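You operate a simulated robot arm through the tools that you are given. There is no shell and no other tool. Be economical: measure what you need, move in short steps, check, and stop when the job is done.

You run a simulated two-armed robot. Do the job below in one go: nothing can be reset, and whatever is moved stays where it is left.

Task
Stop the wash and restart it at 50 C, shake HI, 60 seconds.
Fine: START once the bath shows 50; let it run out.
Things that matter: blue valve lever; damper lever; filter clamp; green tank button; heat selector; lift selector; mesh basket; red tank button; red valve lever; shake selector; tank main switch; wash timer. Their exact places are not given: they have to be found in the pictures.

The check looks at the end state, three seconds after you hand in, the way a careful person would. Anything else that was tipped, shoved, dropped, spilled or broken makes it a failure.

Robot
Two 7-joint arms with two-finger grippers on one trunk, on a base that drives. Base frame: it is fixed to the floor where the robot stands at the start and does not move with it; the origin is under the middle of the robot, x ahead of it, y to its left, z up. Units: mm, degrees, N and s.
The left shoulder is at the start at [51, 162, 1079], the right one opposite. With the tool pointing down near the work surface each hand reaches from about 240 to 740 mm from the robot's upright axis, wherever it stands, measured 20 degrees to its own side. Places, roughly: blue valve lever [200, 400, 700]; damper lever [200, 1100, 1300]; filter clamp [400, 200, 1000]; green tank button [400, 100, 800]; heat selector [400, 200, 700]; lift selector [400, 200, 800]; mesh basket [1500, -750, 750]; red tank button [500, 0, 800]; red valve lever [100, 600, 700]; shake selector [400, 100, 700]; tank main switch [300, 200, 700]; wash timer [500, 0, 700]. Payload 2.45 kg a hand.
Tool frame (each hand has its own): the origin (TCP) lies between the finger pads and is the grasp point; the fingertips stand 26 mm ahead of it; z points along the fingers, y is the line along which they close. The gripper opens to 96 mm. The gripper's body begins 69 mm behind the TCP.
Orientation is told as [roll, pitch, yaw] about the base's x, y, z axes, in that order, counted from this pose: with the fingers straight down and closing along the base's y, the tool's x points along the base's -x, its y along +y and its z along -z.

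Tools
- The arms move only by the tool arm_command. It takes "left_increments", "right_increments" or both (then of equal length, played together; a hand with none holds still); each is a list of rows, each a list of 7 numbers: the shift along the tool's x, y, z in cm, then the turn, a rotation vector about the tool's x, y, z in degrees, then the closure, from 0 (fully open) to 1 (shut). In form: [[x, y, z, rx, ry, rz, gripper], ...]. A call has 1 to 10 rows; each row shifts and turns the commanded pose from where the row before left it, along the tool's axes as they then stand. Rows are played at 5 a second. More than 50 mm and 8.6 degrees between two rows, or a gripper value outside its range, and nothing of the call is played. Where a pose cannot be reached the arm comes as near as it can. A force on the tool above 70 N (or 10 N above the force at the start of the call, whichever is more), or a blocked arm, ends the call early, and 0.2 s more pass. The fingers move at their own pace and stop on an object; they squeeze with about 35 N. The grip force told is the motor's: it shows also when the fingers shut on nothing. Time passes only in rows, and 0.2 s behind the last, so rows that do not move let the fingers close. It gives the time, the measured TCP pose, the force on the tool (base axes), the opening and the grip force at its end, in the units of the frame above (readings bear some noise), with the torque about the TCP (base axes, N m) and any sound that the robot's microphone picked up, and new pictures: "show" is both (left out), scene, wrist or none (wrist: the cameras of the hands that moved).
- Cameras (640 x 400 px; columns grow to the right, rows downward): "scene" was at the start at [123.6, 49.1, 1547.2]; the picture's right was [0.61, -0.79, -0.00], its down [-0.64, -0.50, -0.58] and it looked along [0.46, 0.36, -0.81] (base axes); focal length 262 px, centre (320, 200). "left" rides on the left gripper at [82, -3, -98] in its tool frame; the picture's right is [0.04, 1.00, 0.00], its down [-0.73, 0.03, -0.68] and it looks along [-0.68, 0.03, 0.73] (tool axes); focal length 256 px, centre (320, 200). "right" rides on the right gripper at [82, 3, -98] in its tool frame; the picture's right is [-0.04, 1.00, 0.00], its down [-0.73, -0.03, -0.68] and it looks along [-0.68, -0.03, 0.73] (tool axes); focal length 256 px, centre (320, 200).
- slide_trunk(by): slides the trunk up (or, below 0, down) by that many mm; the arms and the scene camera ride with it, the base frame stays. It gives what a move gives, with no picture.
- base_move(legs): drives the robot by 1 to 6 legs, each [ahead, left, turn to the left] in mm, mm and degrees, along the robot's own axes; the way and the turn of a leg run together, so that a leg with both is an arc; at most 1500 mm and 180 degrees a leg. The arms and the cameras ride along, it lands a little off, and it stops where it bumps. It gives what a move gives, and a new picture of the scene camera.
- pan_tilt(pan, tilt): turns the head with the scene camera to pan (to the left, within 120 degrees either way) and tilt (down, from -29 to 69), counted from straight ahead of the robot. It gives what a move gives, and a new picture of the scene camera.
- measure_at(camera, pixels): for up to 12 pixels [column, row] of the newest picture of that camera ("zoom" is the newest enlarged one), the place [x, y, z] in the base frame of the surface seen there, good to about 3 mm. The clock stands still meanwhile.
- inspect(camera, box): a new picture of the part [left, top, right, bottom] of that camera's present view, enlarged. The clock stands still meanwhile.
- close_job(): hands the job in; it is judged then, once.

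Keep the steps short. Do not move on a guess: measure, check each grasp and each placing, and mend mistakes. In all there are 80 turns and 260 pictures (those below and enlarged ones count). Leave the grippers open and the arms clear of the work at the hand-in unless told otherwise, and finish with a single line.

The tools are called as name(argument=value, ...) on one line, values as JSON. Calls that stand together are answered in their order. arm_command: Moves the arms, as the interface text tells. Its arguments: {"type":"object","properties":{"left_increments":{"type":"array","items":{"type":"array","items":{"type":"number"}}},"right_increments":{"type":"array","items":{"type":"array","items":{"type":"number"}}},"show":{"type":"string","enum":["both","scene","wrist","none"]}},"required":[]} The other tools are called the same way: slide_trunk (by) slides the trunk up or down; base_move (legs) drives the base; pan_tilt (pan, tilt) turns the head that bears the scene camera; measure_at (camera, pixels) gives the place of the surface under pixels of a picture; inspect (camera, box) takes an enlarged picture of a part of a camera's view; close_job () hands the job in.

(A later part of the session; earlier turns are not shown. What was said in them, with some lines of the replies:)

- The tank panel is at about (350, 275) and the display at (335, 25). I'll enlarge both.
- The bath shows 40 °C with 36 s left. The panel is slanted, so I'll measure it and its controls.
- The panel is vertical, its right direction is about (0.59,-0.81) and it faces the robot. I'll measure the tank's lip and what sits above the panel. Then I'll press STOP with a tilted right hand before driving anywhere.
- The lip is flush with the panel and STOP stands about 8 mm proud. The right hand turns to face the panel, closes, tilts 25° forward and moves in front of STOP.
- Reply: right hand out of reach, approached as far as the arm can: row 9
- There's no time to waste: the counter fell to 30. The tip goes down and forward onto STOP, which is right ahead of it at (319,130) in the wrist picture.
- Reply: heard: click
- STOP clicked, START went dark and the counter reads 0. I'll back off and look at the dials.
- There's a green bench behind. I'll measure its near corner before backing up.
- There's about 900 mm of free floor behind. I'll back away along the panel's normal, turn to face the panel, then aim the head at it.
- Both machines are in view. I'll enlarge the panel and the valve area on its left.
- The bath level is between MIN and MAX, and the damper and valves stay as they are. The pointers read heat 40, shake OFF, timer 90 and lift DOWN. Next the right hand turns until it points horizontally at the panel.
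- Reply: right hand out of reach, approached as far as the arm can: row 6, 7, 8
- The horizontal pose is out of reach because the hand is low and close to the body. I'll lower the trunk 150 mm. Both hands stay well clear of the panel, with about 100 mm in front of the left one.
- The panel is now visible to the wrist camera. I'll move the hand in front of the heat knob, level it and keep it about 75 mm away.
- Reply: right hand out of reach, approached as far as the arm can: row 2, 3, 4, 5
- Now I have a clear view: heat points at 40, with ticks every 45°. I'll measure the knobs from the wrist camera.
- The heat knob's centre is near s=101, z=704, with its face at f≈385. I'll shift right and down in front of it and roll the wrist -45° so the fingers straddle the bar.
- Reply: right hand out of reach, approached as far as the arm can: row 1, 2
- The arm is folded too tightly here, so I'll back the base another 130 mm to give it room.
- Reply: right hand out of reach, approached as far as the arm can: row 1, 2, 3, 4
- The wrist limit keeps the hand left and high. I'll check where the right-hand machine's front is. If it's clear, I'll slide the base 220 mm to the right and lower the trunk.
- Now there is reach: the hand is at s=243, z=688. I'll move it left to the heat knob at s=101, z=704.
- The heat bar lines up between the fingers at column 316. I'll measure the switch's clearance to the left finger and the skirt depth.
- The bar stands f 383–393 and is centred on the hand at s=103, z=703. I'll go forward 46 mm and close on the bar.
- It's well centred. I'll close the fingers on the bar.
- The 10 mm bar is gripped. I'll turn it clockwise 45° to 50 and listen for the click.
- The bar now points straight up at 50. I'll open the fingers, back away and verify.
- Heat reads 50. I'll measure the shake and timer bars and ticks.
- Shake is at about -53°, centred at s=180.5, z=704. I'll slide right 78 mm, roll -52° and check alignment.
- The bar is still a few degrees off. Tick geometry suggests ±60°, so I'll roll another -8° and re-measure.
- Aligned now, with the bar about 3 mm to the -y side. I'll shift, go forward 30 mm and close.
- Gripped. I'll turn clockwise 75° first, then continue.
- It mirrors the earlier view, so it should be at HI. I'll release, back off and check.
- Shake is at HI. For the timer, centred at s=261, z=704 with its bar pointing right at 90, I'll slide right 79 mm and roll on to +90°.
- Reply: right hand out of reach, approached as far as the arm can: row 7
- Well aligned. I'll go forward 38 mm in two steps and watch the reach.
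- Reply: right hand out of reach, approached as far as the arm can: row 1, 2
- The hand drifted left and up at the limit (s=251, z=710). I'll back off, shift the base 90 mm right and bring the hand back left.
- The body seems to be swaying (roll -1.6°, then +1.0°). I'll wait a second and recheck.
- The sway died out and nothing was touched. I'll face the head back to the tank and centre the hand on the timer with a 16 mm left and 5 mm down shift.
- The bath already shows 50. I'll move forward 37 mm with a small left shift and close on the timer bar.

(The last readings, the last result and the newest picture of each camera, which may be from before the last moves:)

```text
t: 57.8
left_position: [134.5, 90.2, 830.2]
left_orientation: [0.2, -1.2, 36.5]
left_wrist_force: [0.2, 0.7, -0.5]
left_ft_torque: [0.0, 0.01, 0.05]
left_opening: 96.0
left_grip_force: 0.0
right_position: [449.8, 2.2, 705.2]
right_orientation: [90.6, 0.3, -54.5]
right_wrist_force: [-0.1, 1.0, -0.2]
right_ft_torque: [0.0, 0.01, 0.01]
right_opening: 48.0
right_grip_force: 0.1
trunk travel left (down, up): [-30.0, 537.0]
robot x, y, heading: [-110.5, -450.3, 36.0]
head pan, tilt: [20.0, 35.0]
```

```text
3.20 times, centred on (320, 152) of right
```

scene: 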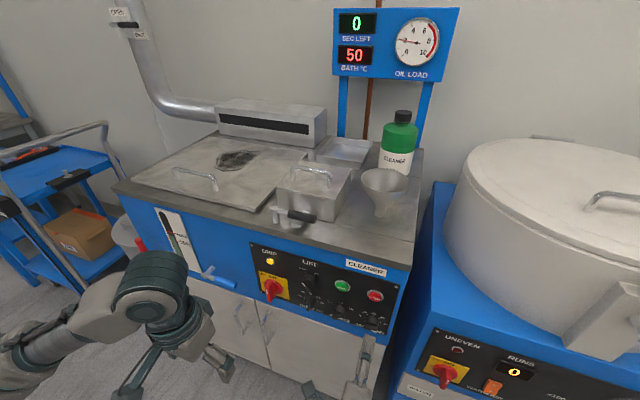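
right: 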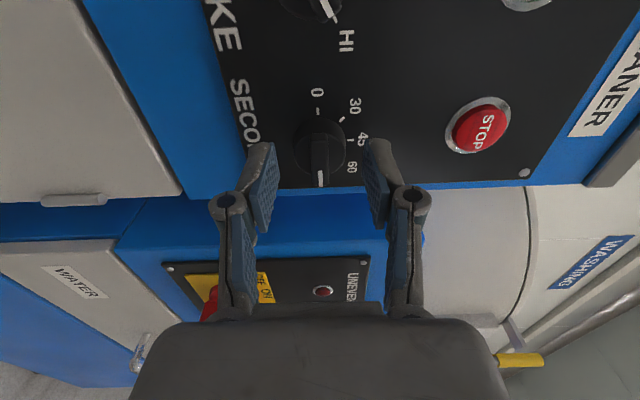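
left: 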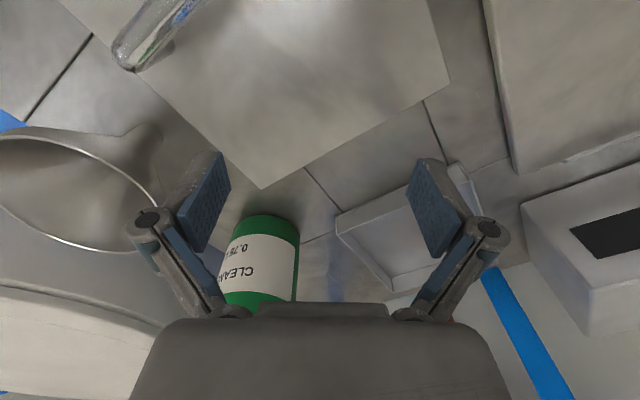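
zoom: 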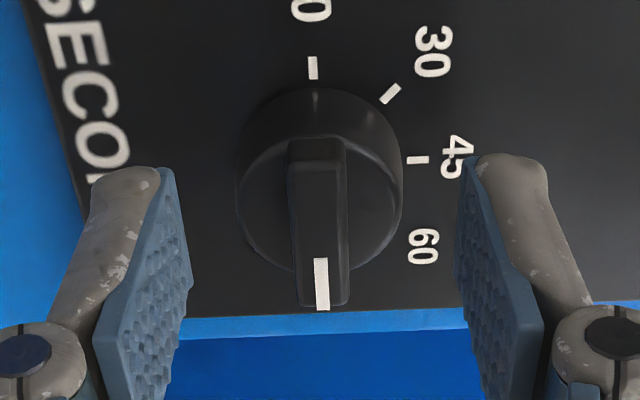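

Centred. I'll close, then turn counter-clockwise 45° to 60.

arm_command(right_increments=[[0, 0, 0.1, 0, 0, 0, 0.8], [0, 0, 0, 0, 0, 0, 1], [0, 0, 0, 0, 0, 0, 1], [0, 0, 0, 0, 0, 0, 1]], show="wrist")

arm_command(right_increments=[[0, 0, 0, 0, 0, -7.5, 1], [0, 0, 0, 0, 0, -7.5, 1], [0, 0, 0, 0, 0, -7.5, 1], [0, 0, 0, 0, 0, -7.5, 1], [0, 0, 0, 0, 0, -7.5, 1], [0, 0, 0, 0, 0, -7.5, 1], [0, 0, 0, 0, 0, 0, 1]], show="wrist")

inspect(camera="right", box=[220, 60, 420, 185])

```text
t: 58.8
left_position: [133.4, 90.8, 831.3]
left_orientation: [0.2, -1.1, 36.4]
left_wrist_force: [0.7, 0.6, 0.8]
left_ft_torque: [0.02, 0.0, -0.03]
left_opening: 96.0
left_grip_force: 0.1
right_position: [450.7, 2.9, 705.0]
right_orientation: [90.4, 0.4, -54.5]
right_wrist_force: [-1.7, -1.3, -2.8]
right_ft_torque: [-0.21, -0.02, 0.11]
right_opening: 10.0
right_grip_force: 37.4
trunk travel left (down, up): [-30.0, 537.0]
robot x, y, heading: [-107.9, -447.9, 36.2]
head pan, tilt: [20.0, 35.0]
```

right: 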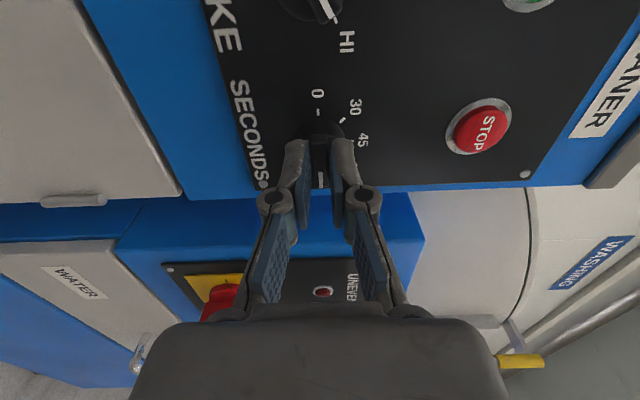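

```text
t: 60.4
left_position: [134.0, 90.5, 830.4]
left_orientation: [0.2, -1.1, 36.5]
left_wrist_force: [-0.1, -1.1, -0.4]
left_ft_torque: [-0.03, 0.01, 0.02]
left_opening: 96.1
left_grip_force: 0.1
right_position: [450.2, 3.2, 704.8]
right_orientation: [90.7, -44.9, -54.9]
right_wrist_force: [-4.7, -6.3, -8.9]
right_ft_torque: [-0.33, 0.47, 0.3]
right_opening: 9.9
right_grip_force: 37.8
trunk travel left (down, up): [-30.0, 537.0]
robot x, y, heading: [-108.8, -451.4, 36.2]
head pan, tilt: [20.0, 35.0]
```

right: 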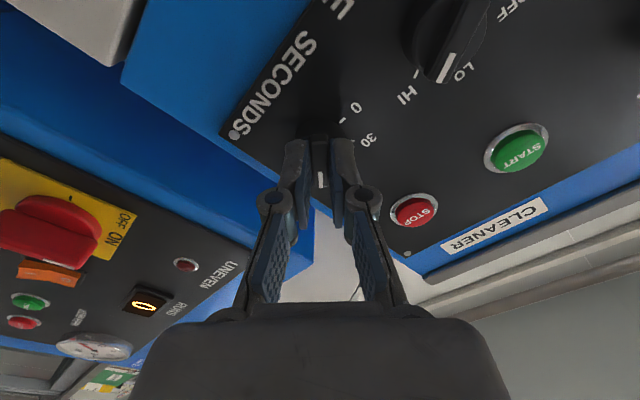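

```text
3.20 times, centred on (320, 122) of right
```

zoom: 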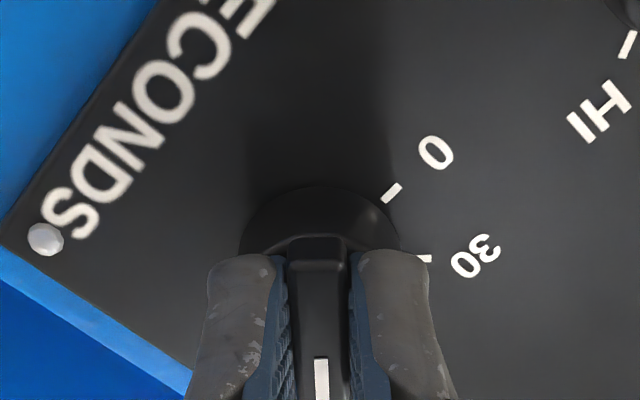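

Released, next back away and verify all three dials.

arm_command(right_increments=[[0, 0, 0, 0, 0, 0, 0.5], [0, 0, 0, 0, 0, 0, 0.5], [0, 0, -2.5, 0, 0, 0, 0.5], [0, 0, -4, 0, 0, 0, 0.5], [0, 0, -3, 0, 0, 0, 0.5], [0, 0, 0, 0, 0, 0, 0.5]])

inspect(camera="right", box=[200, 0, 520, 200])

inspect(camera="scene", box=[245, 240, 405, 340])

```text
t: 61.8
left_position: [134.0, 90.1, 830.6]
left_orientation: [0.2, -1.0, 36.5]
left_wrist_force: [-0.1, 0.2, -0.4]
left_ft_torque: [0.02, 0.01, -0.01]
left_opening: 96.1
left_grip_force: 0.1
right_position: [372.9, -51.3, 704.2]
right_orientation: [90.8, -44.7, -55.0]
right_wrist_force: [-1.0, -0.1, -0.6]
right_ft_torque: [-0.01, 0.02, 0.0]
right_opening: 48.1
right_grip_force: 0.0
trunk travel left (down, up): [-30.0, 537.0]
robot x, y, heading: [-110.4, -447.2, 36.3]
head pan, tilt: [20.0, 35.0]
```

scene: 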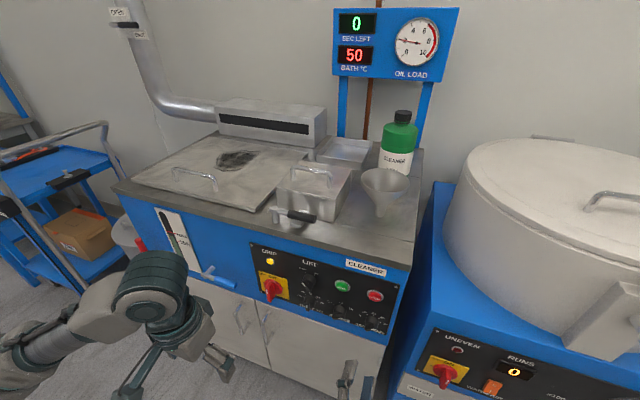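
right: 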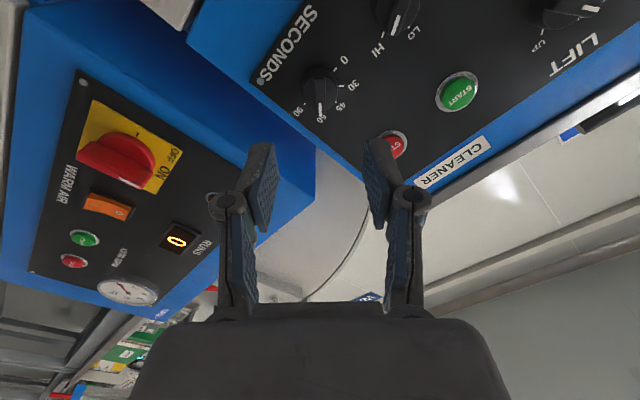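

```text
2.00 times, centred on (360, 100) of right
```

zoom: 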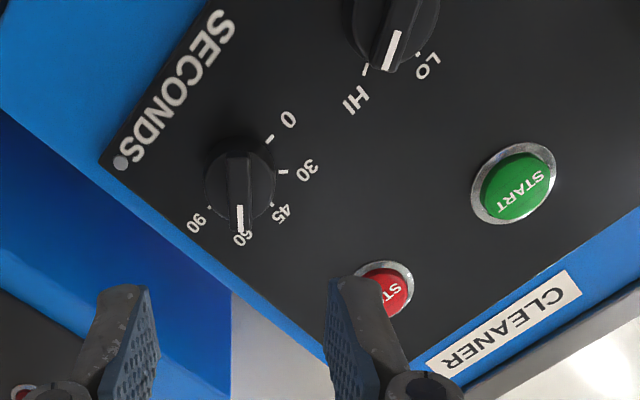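

```text
4.00 times, centred on (325, 290) of scene
```

zoom: 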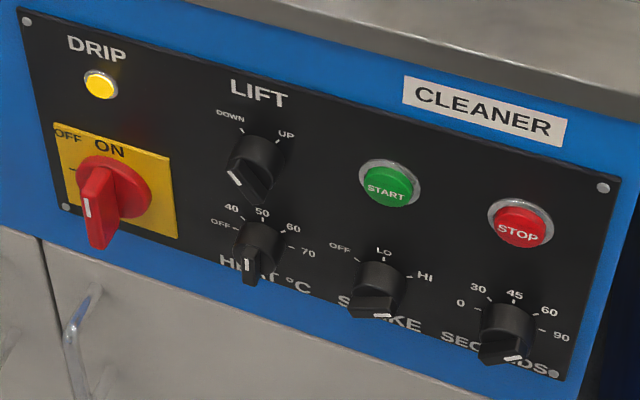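

The dials read 50, HI and 60, and the bath shows 50. I'll measure START and bring the closed fingers in front of it.

measure_at(camera="zoom", pixels=[[386, 187], [375, 186], [398, 190], [386, 172], [386, 203]])

arm_command(right_increments=[[-0.42, 4.2, 0, 0, 0, 0, 1], [-0.42, 4.2, 0, 0, 0, 0, 1], [-0.42, 4.2, 2, 0, 0, 0, 1], [0, 0, 4, 0, 0, 0, 1], [0, 0, 0, 0, 0, 0, 1]])

inspect(camera="right", box=[200, 20, 440, 170])

```text
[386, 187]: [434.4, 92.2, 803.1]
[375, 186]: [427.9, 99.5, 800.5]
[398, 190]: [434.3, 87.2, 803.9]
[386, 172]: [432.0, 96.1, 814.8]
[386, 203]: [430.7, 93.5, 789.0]
```

```text
t: 63.0
left_position: [133.7, 89.3, 831.6]
left_orientation: [0.2, -1.2, 36.5]
left_wrist_force: [-0.2, -0.4, -0.2]
left_ft_torque: [-0.01, 0.0, -0.02]
left_opening: 95.9
left_grip_force: 0.1
right_position: [376.4, 47.7, 805.3]
right_orientation: [90.8, -44.7, -55.0]
right_wrist_force: [-0.5, -1.0, 0.2]
right_ft_torque: [0.01, 0.02, -0.01]
right_opening: 0.0
right_grip_force: 28.8
trunk travel left (down, up): [-30.0, 537.0]
robot x, y, heading: [-107.1, -446.1, 36.0]
head pan, tilt: [20.0, 35.0]
```

scene: 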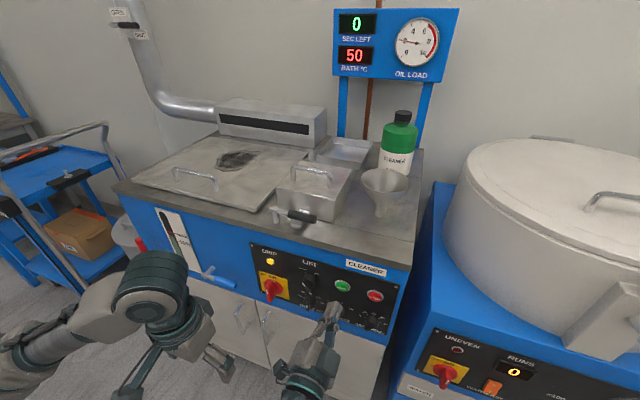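
right: 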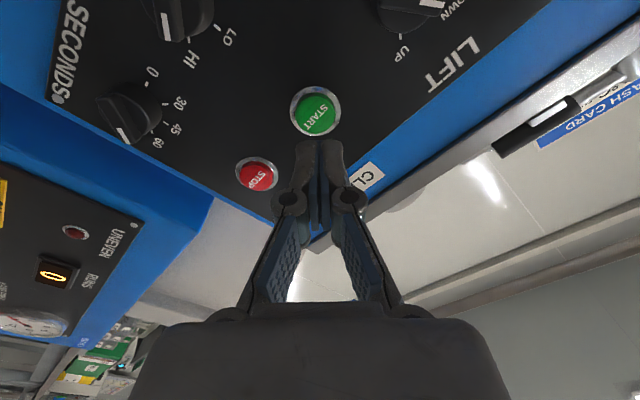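

```text
2.67 times, centred on (320, 95) of right
```

zoom: 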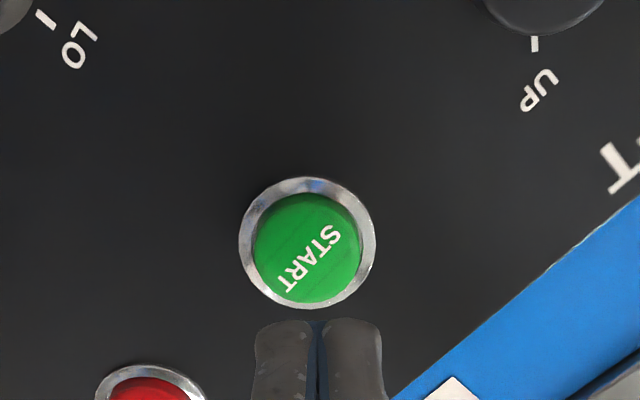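

START is 2–3 mm off-centre and about 47 mm ahead. I'll correct, advance and press gently.

arm_command(right_increments=[[0.32, -0.08, 3, 0, 0, 0, 1], [0, 0, 1.3, 0, 0, 0, 1], [0, 0, 0.5, 0, 0, 0, 1], [0, 0, 0.4, 0, 0, 0, 1], [0, 0, 0.3, 0, 0, 0, 1]])

```text
t: 64.2
left_position: [132.6, 88.5, 832.1]
left_orientation: [0.3, -1.2, 36.6]
left_wrist_force: [0.1, 0.4, -0.2]
left_ft_torque: [0.02, 0.03, 0.0]
left_opening: 95.9
left_grip_force: 0.0
right_position: [415.8, 79.0, 800.9]
right_orientation: [90.6, -44.7, -54.9]
right_wrist_force: [-15.9, -17.9, -4.6]
right_ft_torque: [-0.14, 0.12, -0.04]
right_opening: 6.0
right_grip_force: 28.4
trunk travel left (down, up): [-30.0, 537.0]
robot x, y, heading: [-106.8, -449.1, 36.0]
head pan, tilt: [20.0, 35.0]
heard: click
```

scene: 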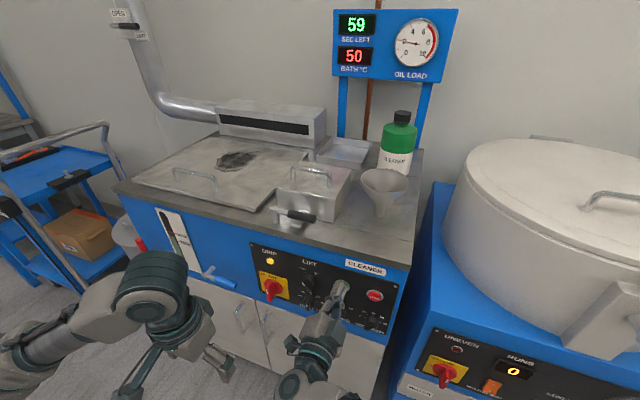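
right: 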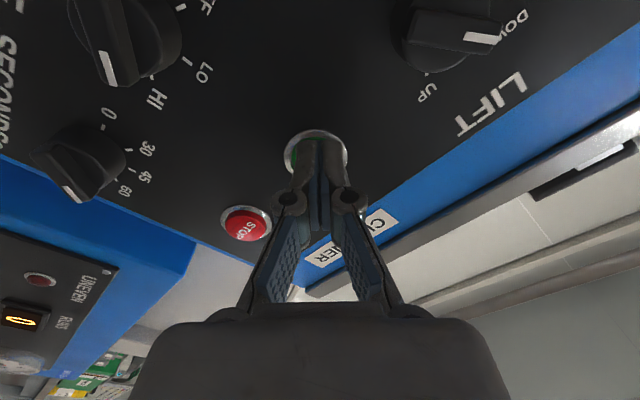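

The wash is running with 59 s left. I'll back off, open the fingers and wait.

arm_command(right_increments=[[0, 0, -3, 0, 0, 0, 1], [0, 0, -4, 0, 0, 0, 1], [0, 0, -4, 0, 0, 0, 0.5], [0, 0, -3, 0, 0, 0, 0], [0, 0, 0, 0, 0, 0, 0], [0, 0, 0, 0, 0, 0, 0]])

inspect(camera="scene", box=[245, 0, 475, 340])

```text
t: 65.6
left_position: [134.4, 89.5, 830.5]
left_orientation: [0.2, -1.0, 36.5]
left_wrist_force: [0.0, -0.4, 0.1]
left_ft_torque: [0.02, -0.02, 0.01]
left_opening: 96.2
left_grip_force: 0.2
right_position: [305.1, -0.7, 800.1]
right_orientation: [90.8, -44.7, -54.9]
right_wrist_force: [0.4, 0.0, 0.0]
right_ft_torque: [-0.03, 0.02, 0.01]
right_opening: 96.2
right_grip_force: 0.0
trunk travel left (down, up): [-30.0, 537.0]
robot x, y, heading: [-108.7, -447.0, 36.2]
head pan, tilt: [20.0, 35.0]
```

scene: 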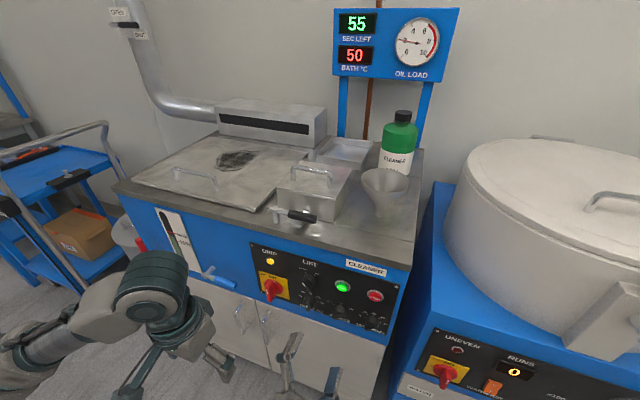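
right: 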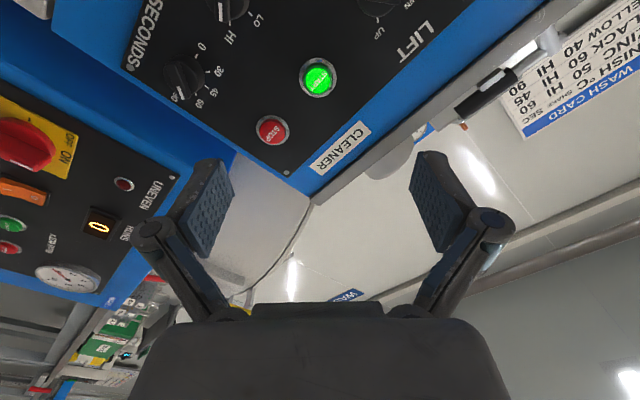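

```text
1.18 times, centred on (360, 170) of scene
```

zoom: 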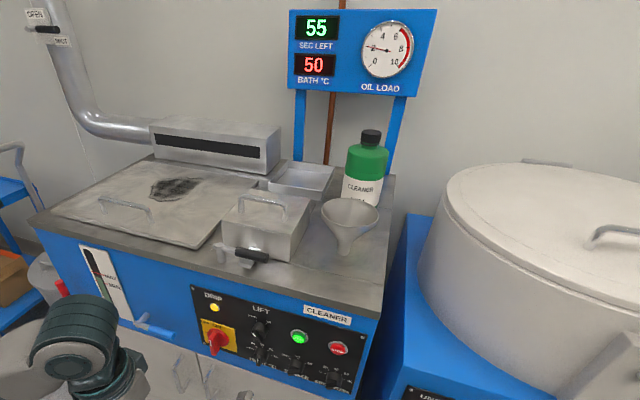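

START is lit with 55 s left at 50 °C. The counter runs about three times the clock, so I'll hold still for roughly 20 s.

arm_command(right_increments=[[0, 0, 0, 0, 0, 0, 0], [0, 0, 0, 0, 0, 0, 0], [0, 0, 0, 0, 0, 0, 0], [0, 0, 0, 0, 0, 0, 0], [0, 0, 0, 0, 0, 0, 0], [0, 0, 0, 0, 0, 0, 0], [0, 0, 0, 0, 0, 0, 0], [0, 0, 0, 0, 0, 0, 0], [0, 0, 0, 0, 0, 0, 0], [0, 0, 0, 0, 0, 0, 0]], show="none")

arm_command(right_increments=[[0, 0, 0, 0, 0, 0, 0], [0, 0, 0, 0, 0, 0, 0], [0, 0, 0, 0, 0, 0, 0], [0, 0, 0, 0, 0, 0, 0], [0, 0, 0, 0, 0, 0, 0], [0, 0, 0, 0, 0, 0, 0], [0, 0, 0, 0, 0, 0, 0], [0, 0, 0, 0, 0, 0, 0], [0, 0, 0, 0, 0, 0, 0], [0, 0, 0, 0, 0, 0, 0]], show="none")

arm_command(right_increments=[[0, 0, 0, 0, 0, 0, 0], [0, 0, 0, 0, 0, 0, 0], [0, 0, 0, 0, 0, 0, 0], [0, 0, 0, 0, 0, 0, 0], [0, 0, 0, 0, 0, 0, 0], [0, 0, 0, 0, 0, 0, 0], [0, 0, 0, 0, 0, 0, 0], [0, 0, 0, 0, 0, 0, 0], [0, 0, 0, 0, 0, 0, 0], [0, 0, 0, 0, 0, 0, 0]], show="none")

arm_command(right_increments=[[0, 0, 0, 0, 0, 0, 0], [0, 0, 0, 0, 0, 0, 0], [0, 0, 0, 0, 0, 0, 0], [0, 0, 0, 0, 0, 0, 0], [0, 0, 0, 0, 0, 0, 0], [0, 0, 0, 0, 0, 0, 0], [0, 0, 0, 0, 0, 0, 0], [0, 0, 0, 0, 0, 0, 0], [0, 0, 0, 0, 0, 0, 0], [0, 0, 0, 0, 0, 0, 0]], show="scene")

arm_command(right_increments=[[0, 0, 0, 0, 0, 0, 0], [0, 0, 0, 0, 0, 0, 0], [0, 0, 0, 0, 0, 0, 0], [0, 0, 0, 0, 0, 0, 0], [0, 0, 0, 0, 0, 0, 0], [0, 0, 0, 0, 0, 0, 0], [0, 0, 0, 0, 0, 0, 0], [0, 0, 0, 0, 0, 0, 0], [0, 0, 0, 0, 0, 0, 0], [0, 0, 0, 0, 0, 0, 0]], show="none")

arm_command(right_increments=[[0, 0, 0, 0, 0, 0, 0], [0, 0, 0, 0, 0, 0, 0], [0, 0, 0, 0, 0, 0, 0], [0, 0, 0, 0, 0, 0, 0], [0, 0, 0, 0, 0, 0, 0], [0, 0, 0, 0, 0, 0, 0], [0, 0, 0, 0, 0, 0, 0], [0, 0, 0, 0, 0, 0, 0], [0, 0, 0, 0, 0, 0, 0], [0, 0, 0, 0, 0, 0, 0]], show="none")

arm_command(right_increments=[[0, 0, 0, 0, 0, 0, 0], [0, 0, 0, 0, 0, 0, 0], [0, 0, 0, 0, 0, 0, 0], [0, 0, 0, 0, 0, 0, 0], [0, 0, 0, 0, 0, 0, 0], [0, 0, 0, 0, 0, 0, 0], [0, 0, 0, 0, 0, 0, 0], [0, 0, 0, 0, 0, 0, 0], [0, 0, 0, 0, 0, 0, 0], [0, 0, 0, 0, 0, 0, 0]], show="none")

arm_command(right_increments=[[0, 0, 0, 0, 0, 0, 0], [0, 0, 0, 0, 0, 0, 0], [0, 0, 0, 0, 0, 0, 0], [0, 0, 0, 0, 0, 0, 0], [0, 0, 0, 0, 0, 0, 0], [0, 0, 0, 0, 0, 0, 0], [0, 0, 0, 0, 0, 0, 0], [0, 0, 0, 0, 0, 0, 0], [0, 0, 0, 0, 0, 0, 0], [0, 0, 0, 0, 0, 0, 0]], show="none")

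arm_command(right_increments=[[0, 0, 0, 0, 0, 0, 0], [0, 0, 0, 0, 0, 0, 0], [0, 0, 0, 0, 0, 0, 0], [0, 0, 0, 0, 0, 0, 0], [0, 0, 0, 0, 0, 0, 0], [0, 0, 0, 0, 0, 0, 0], [0, 0, 0, 0, 0, 0, 0], [0, 0, 0, 0, 0, 0, 0], [0, 0, 0, 0, 0, 0, 0], [0, 0, 0, 0, 0, 0, 0]], show="both")

```text
t: 67.8
left_position: [133.5, 90.9, 831.6]
left_orientation: [0.2, -1.0, 36.5]
left_wrist_force: [-0.1, 0.8, 0.3]
left_ft_torque: [-0.01, 0.02, 0.03]
left_opening: 96.3
left_grip_force: 0.1
right_position: [304.6, -0.4, 800.2]
right_orientation: [90.7, -44.7, -55.1]
right_wrist_force: [0.3, -0.5, -0.7]
right_ft_torque: [0.01, 0.05, -0.02]
right_opening: 95.9
right_grip_force: 0.0
trunk travel left (down, up): [-30.0, 537.0]
robot x, y, heading: [-103.9, -444.1, 36.1]
head pan, tilt: [20.0, 35.0]
```

```text
t: 70.0
left_position: [134.2, 90.5, 831.1]
left_orientation: [0.2, -1.1, 36.5]
left_wrist_force: [-0.9, -0.3, -0.6]
left_ft_torque: [-0.03, 0.0, -0.04]
left_opening: 96.1
left_grip_force: 0.1
right_position: [305.1, -1.0, 800.4]
right_orientation: [90.7, -44.8, -55.0]
right_wrist_force: [-0.2, 0.4, -0.3]
right_ft_torque: [0.0, -0.02, -0.01]
right_opening: 95.9
right_grip_force: 0.0
trunk travel left (down, up): [-30.0, 537.0]
robot x, y, heading: [-103.7, -442.6, 36.2]
head pan, tilt: [20.0, 35.0]
```

```text
t: 72.2
left_position: [133.7, 91.0, 831.2]
left_orientation: [0.2, -1.1, 36.5]
left_wrist_force: [0.7, 0.7, 0.5]
left_ft_torque: [0.02, 0.01, 0.01]
left_opening: 95.9
left_grip_force: 0.1
right_position: [304.9, -0.4, 799.9]
right_orientation: [90.7, -44.8, -55.0]
right_wrist_force: [-0.7, -0.7, -0.2]
right_ft_torque: [-0.02, 0.02, 0.01]
right_opening: 95.8
right_grip_force: 0.1
trunk travel left (down, up): [-30.0, 537.0]
robot x, y, heading: [-106.1, -447.7, 36.3]
head pan, tilt: [20.0, 35.0]
```

```text
t: 74.4
left_position: [134.2, 89.7, 831.0]
left_orientation: [0.2, -1.0, 36.5]
left_wrist_force: [0.0, 0.7, 0.3]
left_ft_torque: [0.01, 0.0, 0.0]
left_opening: 96.0
left_grip_force: 0.1
right_position: [304.6, -0.7, 799.9]
right_orientation: [90.7, -44.7, -55.0]
right_wrist_force: [-0.4, 0.2, 0.7]
right_ft_torque: [0.0, -0.02, -0.02]
right_opening: 96.0
right_grip_force: 0.0
trunk travel left (down, up): [-30.0, 537.0]
robot x, y, heading: [-105.7, -447.1, 36.1]
head pan, tilt: [20.0, 35.0]
```

scene: 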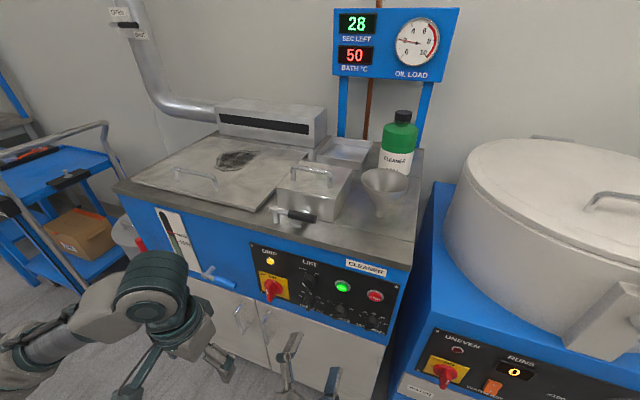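

```text
t: 76.6
left_position: [133.6, 90.7, 830.6]
left_orientation: [0.2, -1.1, 36.5]
left_wrist_force: [0.0, -0.4, 0.4]
left_ft_torque: [0.01, 0.02, 0.0]
left_opening: 96.1
left_grip_force: 0.0
right_position: [305.3, -0.3, 799.8]
right_orientation: [90.8, -44.7, -54.9]
right_wrist_force: [0.0, 0.0, 0.2]
right_ft_torque: [-0.02, 0.02, 0.0]
right_opening: 96.0
right_grip_force: 0.1
trunk travel left (down, up): [-30.0, 537.0]
robot x, y, heading: [-105.7, -448.1, 36.2]
head pan, tilt: [20.0, 35.0]
```

```text
t: 78.8
left_position: [134.8, 91.2, 830.5]
left_orientation: [0.2, -1.1, 36.5]
left_wrist_force: [-0.4, -0.4, 0.1]
left_ft_torque: [-0.03, 0.02, 0.01]
left_opening: 95.7
left_grip_force: 0.0
right_position: [304.9, 0.1, 800.0]
right_orientation: [90.7, -44.7, -55.1]
right_wrist_force: [0.2, 0.4, -0.9]
right_ft_torque: [-0.03, -0.02, 0.0]
right_opening: 96.0
right_grip_force: 0.1
trunk travel left (down, up): [-30.0, 537.0]
robot x, y, heading: [-106.1, -445.9, 36.3]
head pan, tilt: [20.0, 35.0]
```

```text
t: 81.0
left_position: [134.9, 89.2, 831.5]
left_orientation: [0.2, -1.1, 36.5]
left_wrist_force: [-0.4, 0.2, 0.0]
left_ft_torque: [0.01, 0.04, 0.02]
left_opening: 96.1
left_grip_force: 0.1
right_position: [305.3, -0.2, 799.3]
right_orientation: [90.7, -44.7, -55.1]
right_wrist_force: [0.5, -1.0, 0.6]
right_ft_torque: [-0.04, 0.0, 0.03]
right_opening: 95.8
right_grip_force: 0.1
trunk travel left (down, up): [-30.0, 537.0]
robot x, y, heading: [-107.7, -448.8, 36.0]
head pan, tilt: [20.0, 35.0]
```

```text
t: 83.2
left_position: [134.7, 91.1, 831.5]
left_orientation: [0.2, -1.1, 36.5]
left_wrist_force: [0.6, -0.2, 0.6]
left_ft_torque: [-0.01, -0.01, 0.03]
left_opening: 96.0
left_grip_force: 0.1
right_position: [305.6, -1.1, 799.8]
right_orientation: [90.7, -44.7, -55.0]
right_wrist_force: [-0.3, -0.2, 0.4]
right_ft_torque: [0.01, 0.01, 0.01]
right_opening: 96.1
right_grip_force: 0.0
trunk travel left (down, up): [-30.0, 537.0]
robot x, y, heading: [-108.3, -446.0, 36.1]
head pan, tilt: [20.0, 35.0]
```

```text
t: 85.4
left_position: [134.9, 90.9, 831.6]
left_orientation: [0.2, -1.2, 36.5]
left_wrist_force: [0.0, 0.0, -0.4]
left_ft_torque: [0.01, -0.03, 0.0]
left_opening: 95.8
left_grip_force: 0.0
right_position: [305.7, -0.5, 800.1]
right_orientation: [90.7, -44.7, -54.9]
right_wrist_force: [0.1, 0.1, 0.2]
right_ft_torque: [0.0, 0.0, -0.01]
right_opening: 96.1
right_grip_force: 0.1
trunk travel left (down, up): [-30.0, 537.0]
robot x, y, heading: [-109.3, -445.5, 36.2]
head pan, tilt: [20.0, 35.0]
```

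scene: 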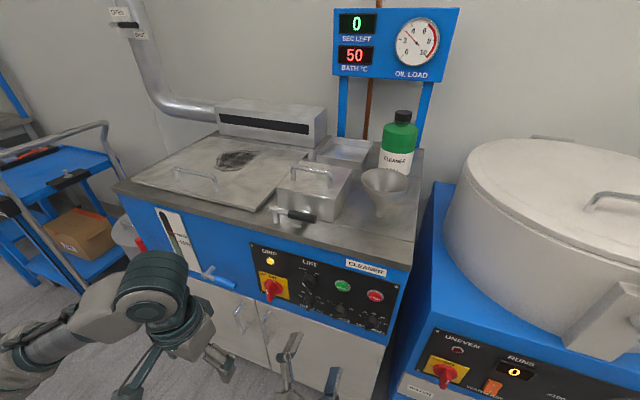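
right: 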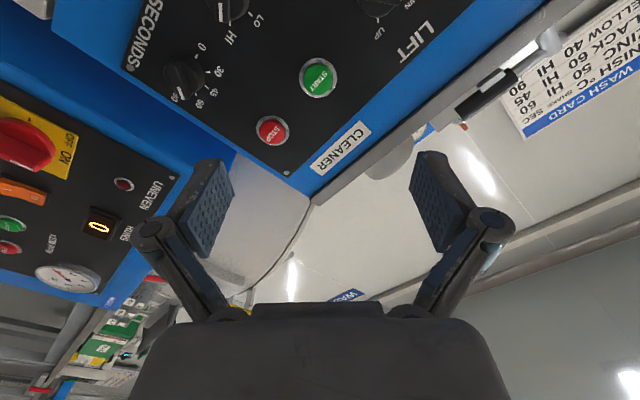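

The wash ran out: the counter is 0 and START is dark. One last check of the dials before handing in.

inspect(camera="scene", box=[245, 240, 405, 340])

```text
4.00 times, centred on (325, 290) of scene
```

zoom: 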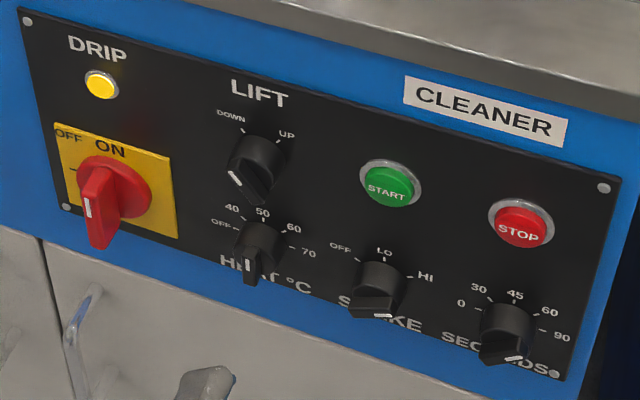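

The dials still read 50, HI and 60. The grippers are open and the arms are clear, so I'm handing in.

close_job()

```text
The job is handed in.
```

I stopped the wash, restarted it at 50 °C, shake HI, 60 seconds once the bath showed 50, and let it run out to 0.
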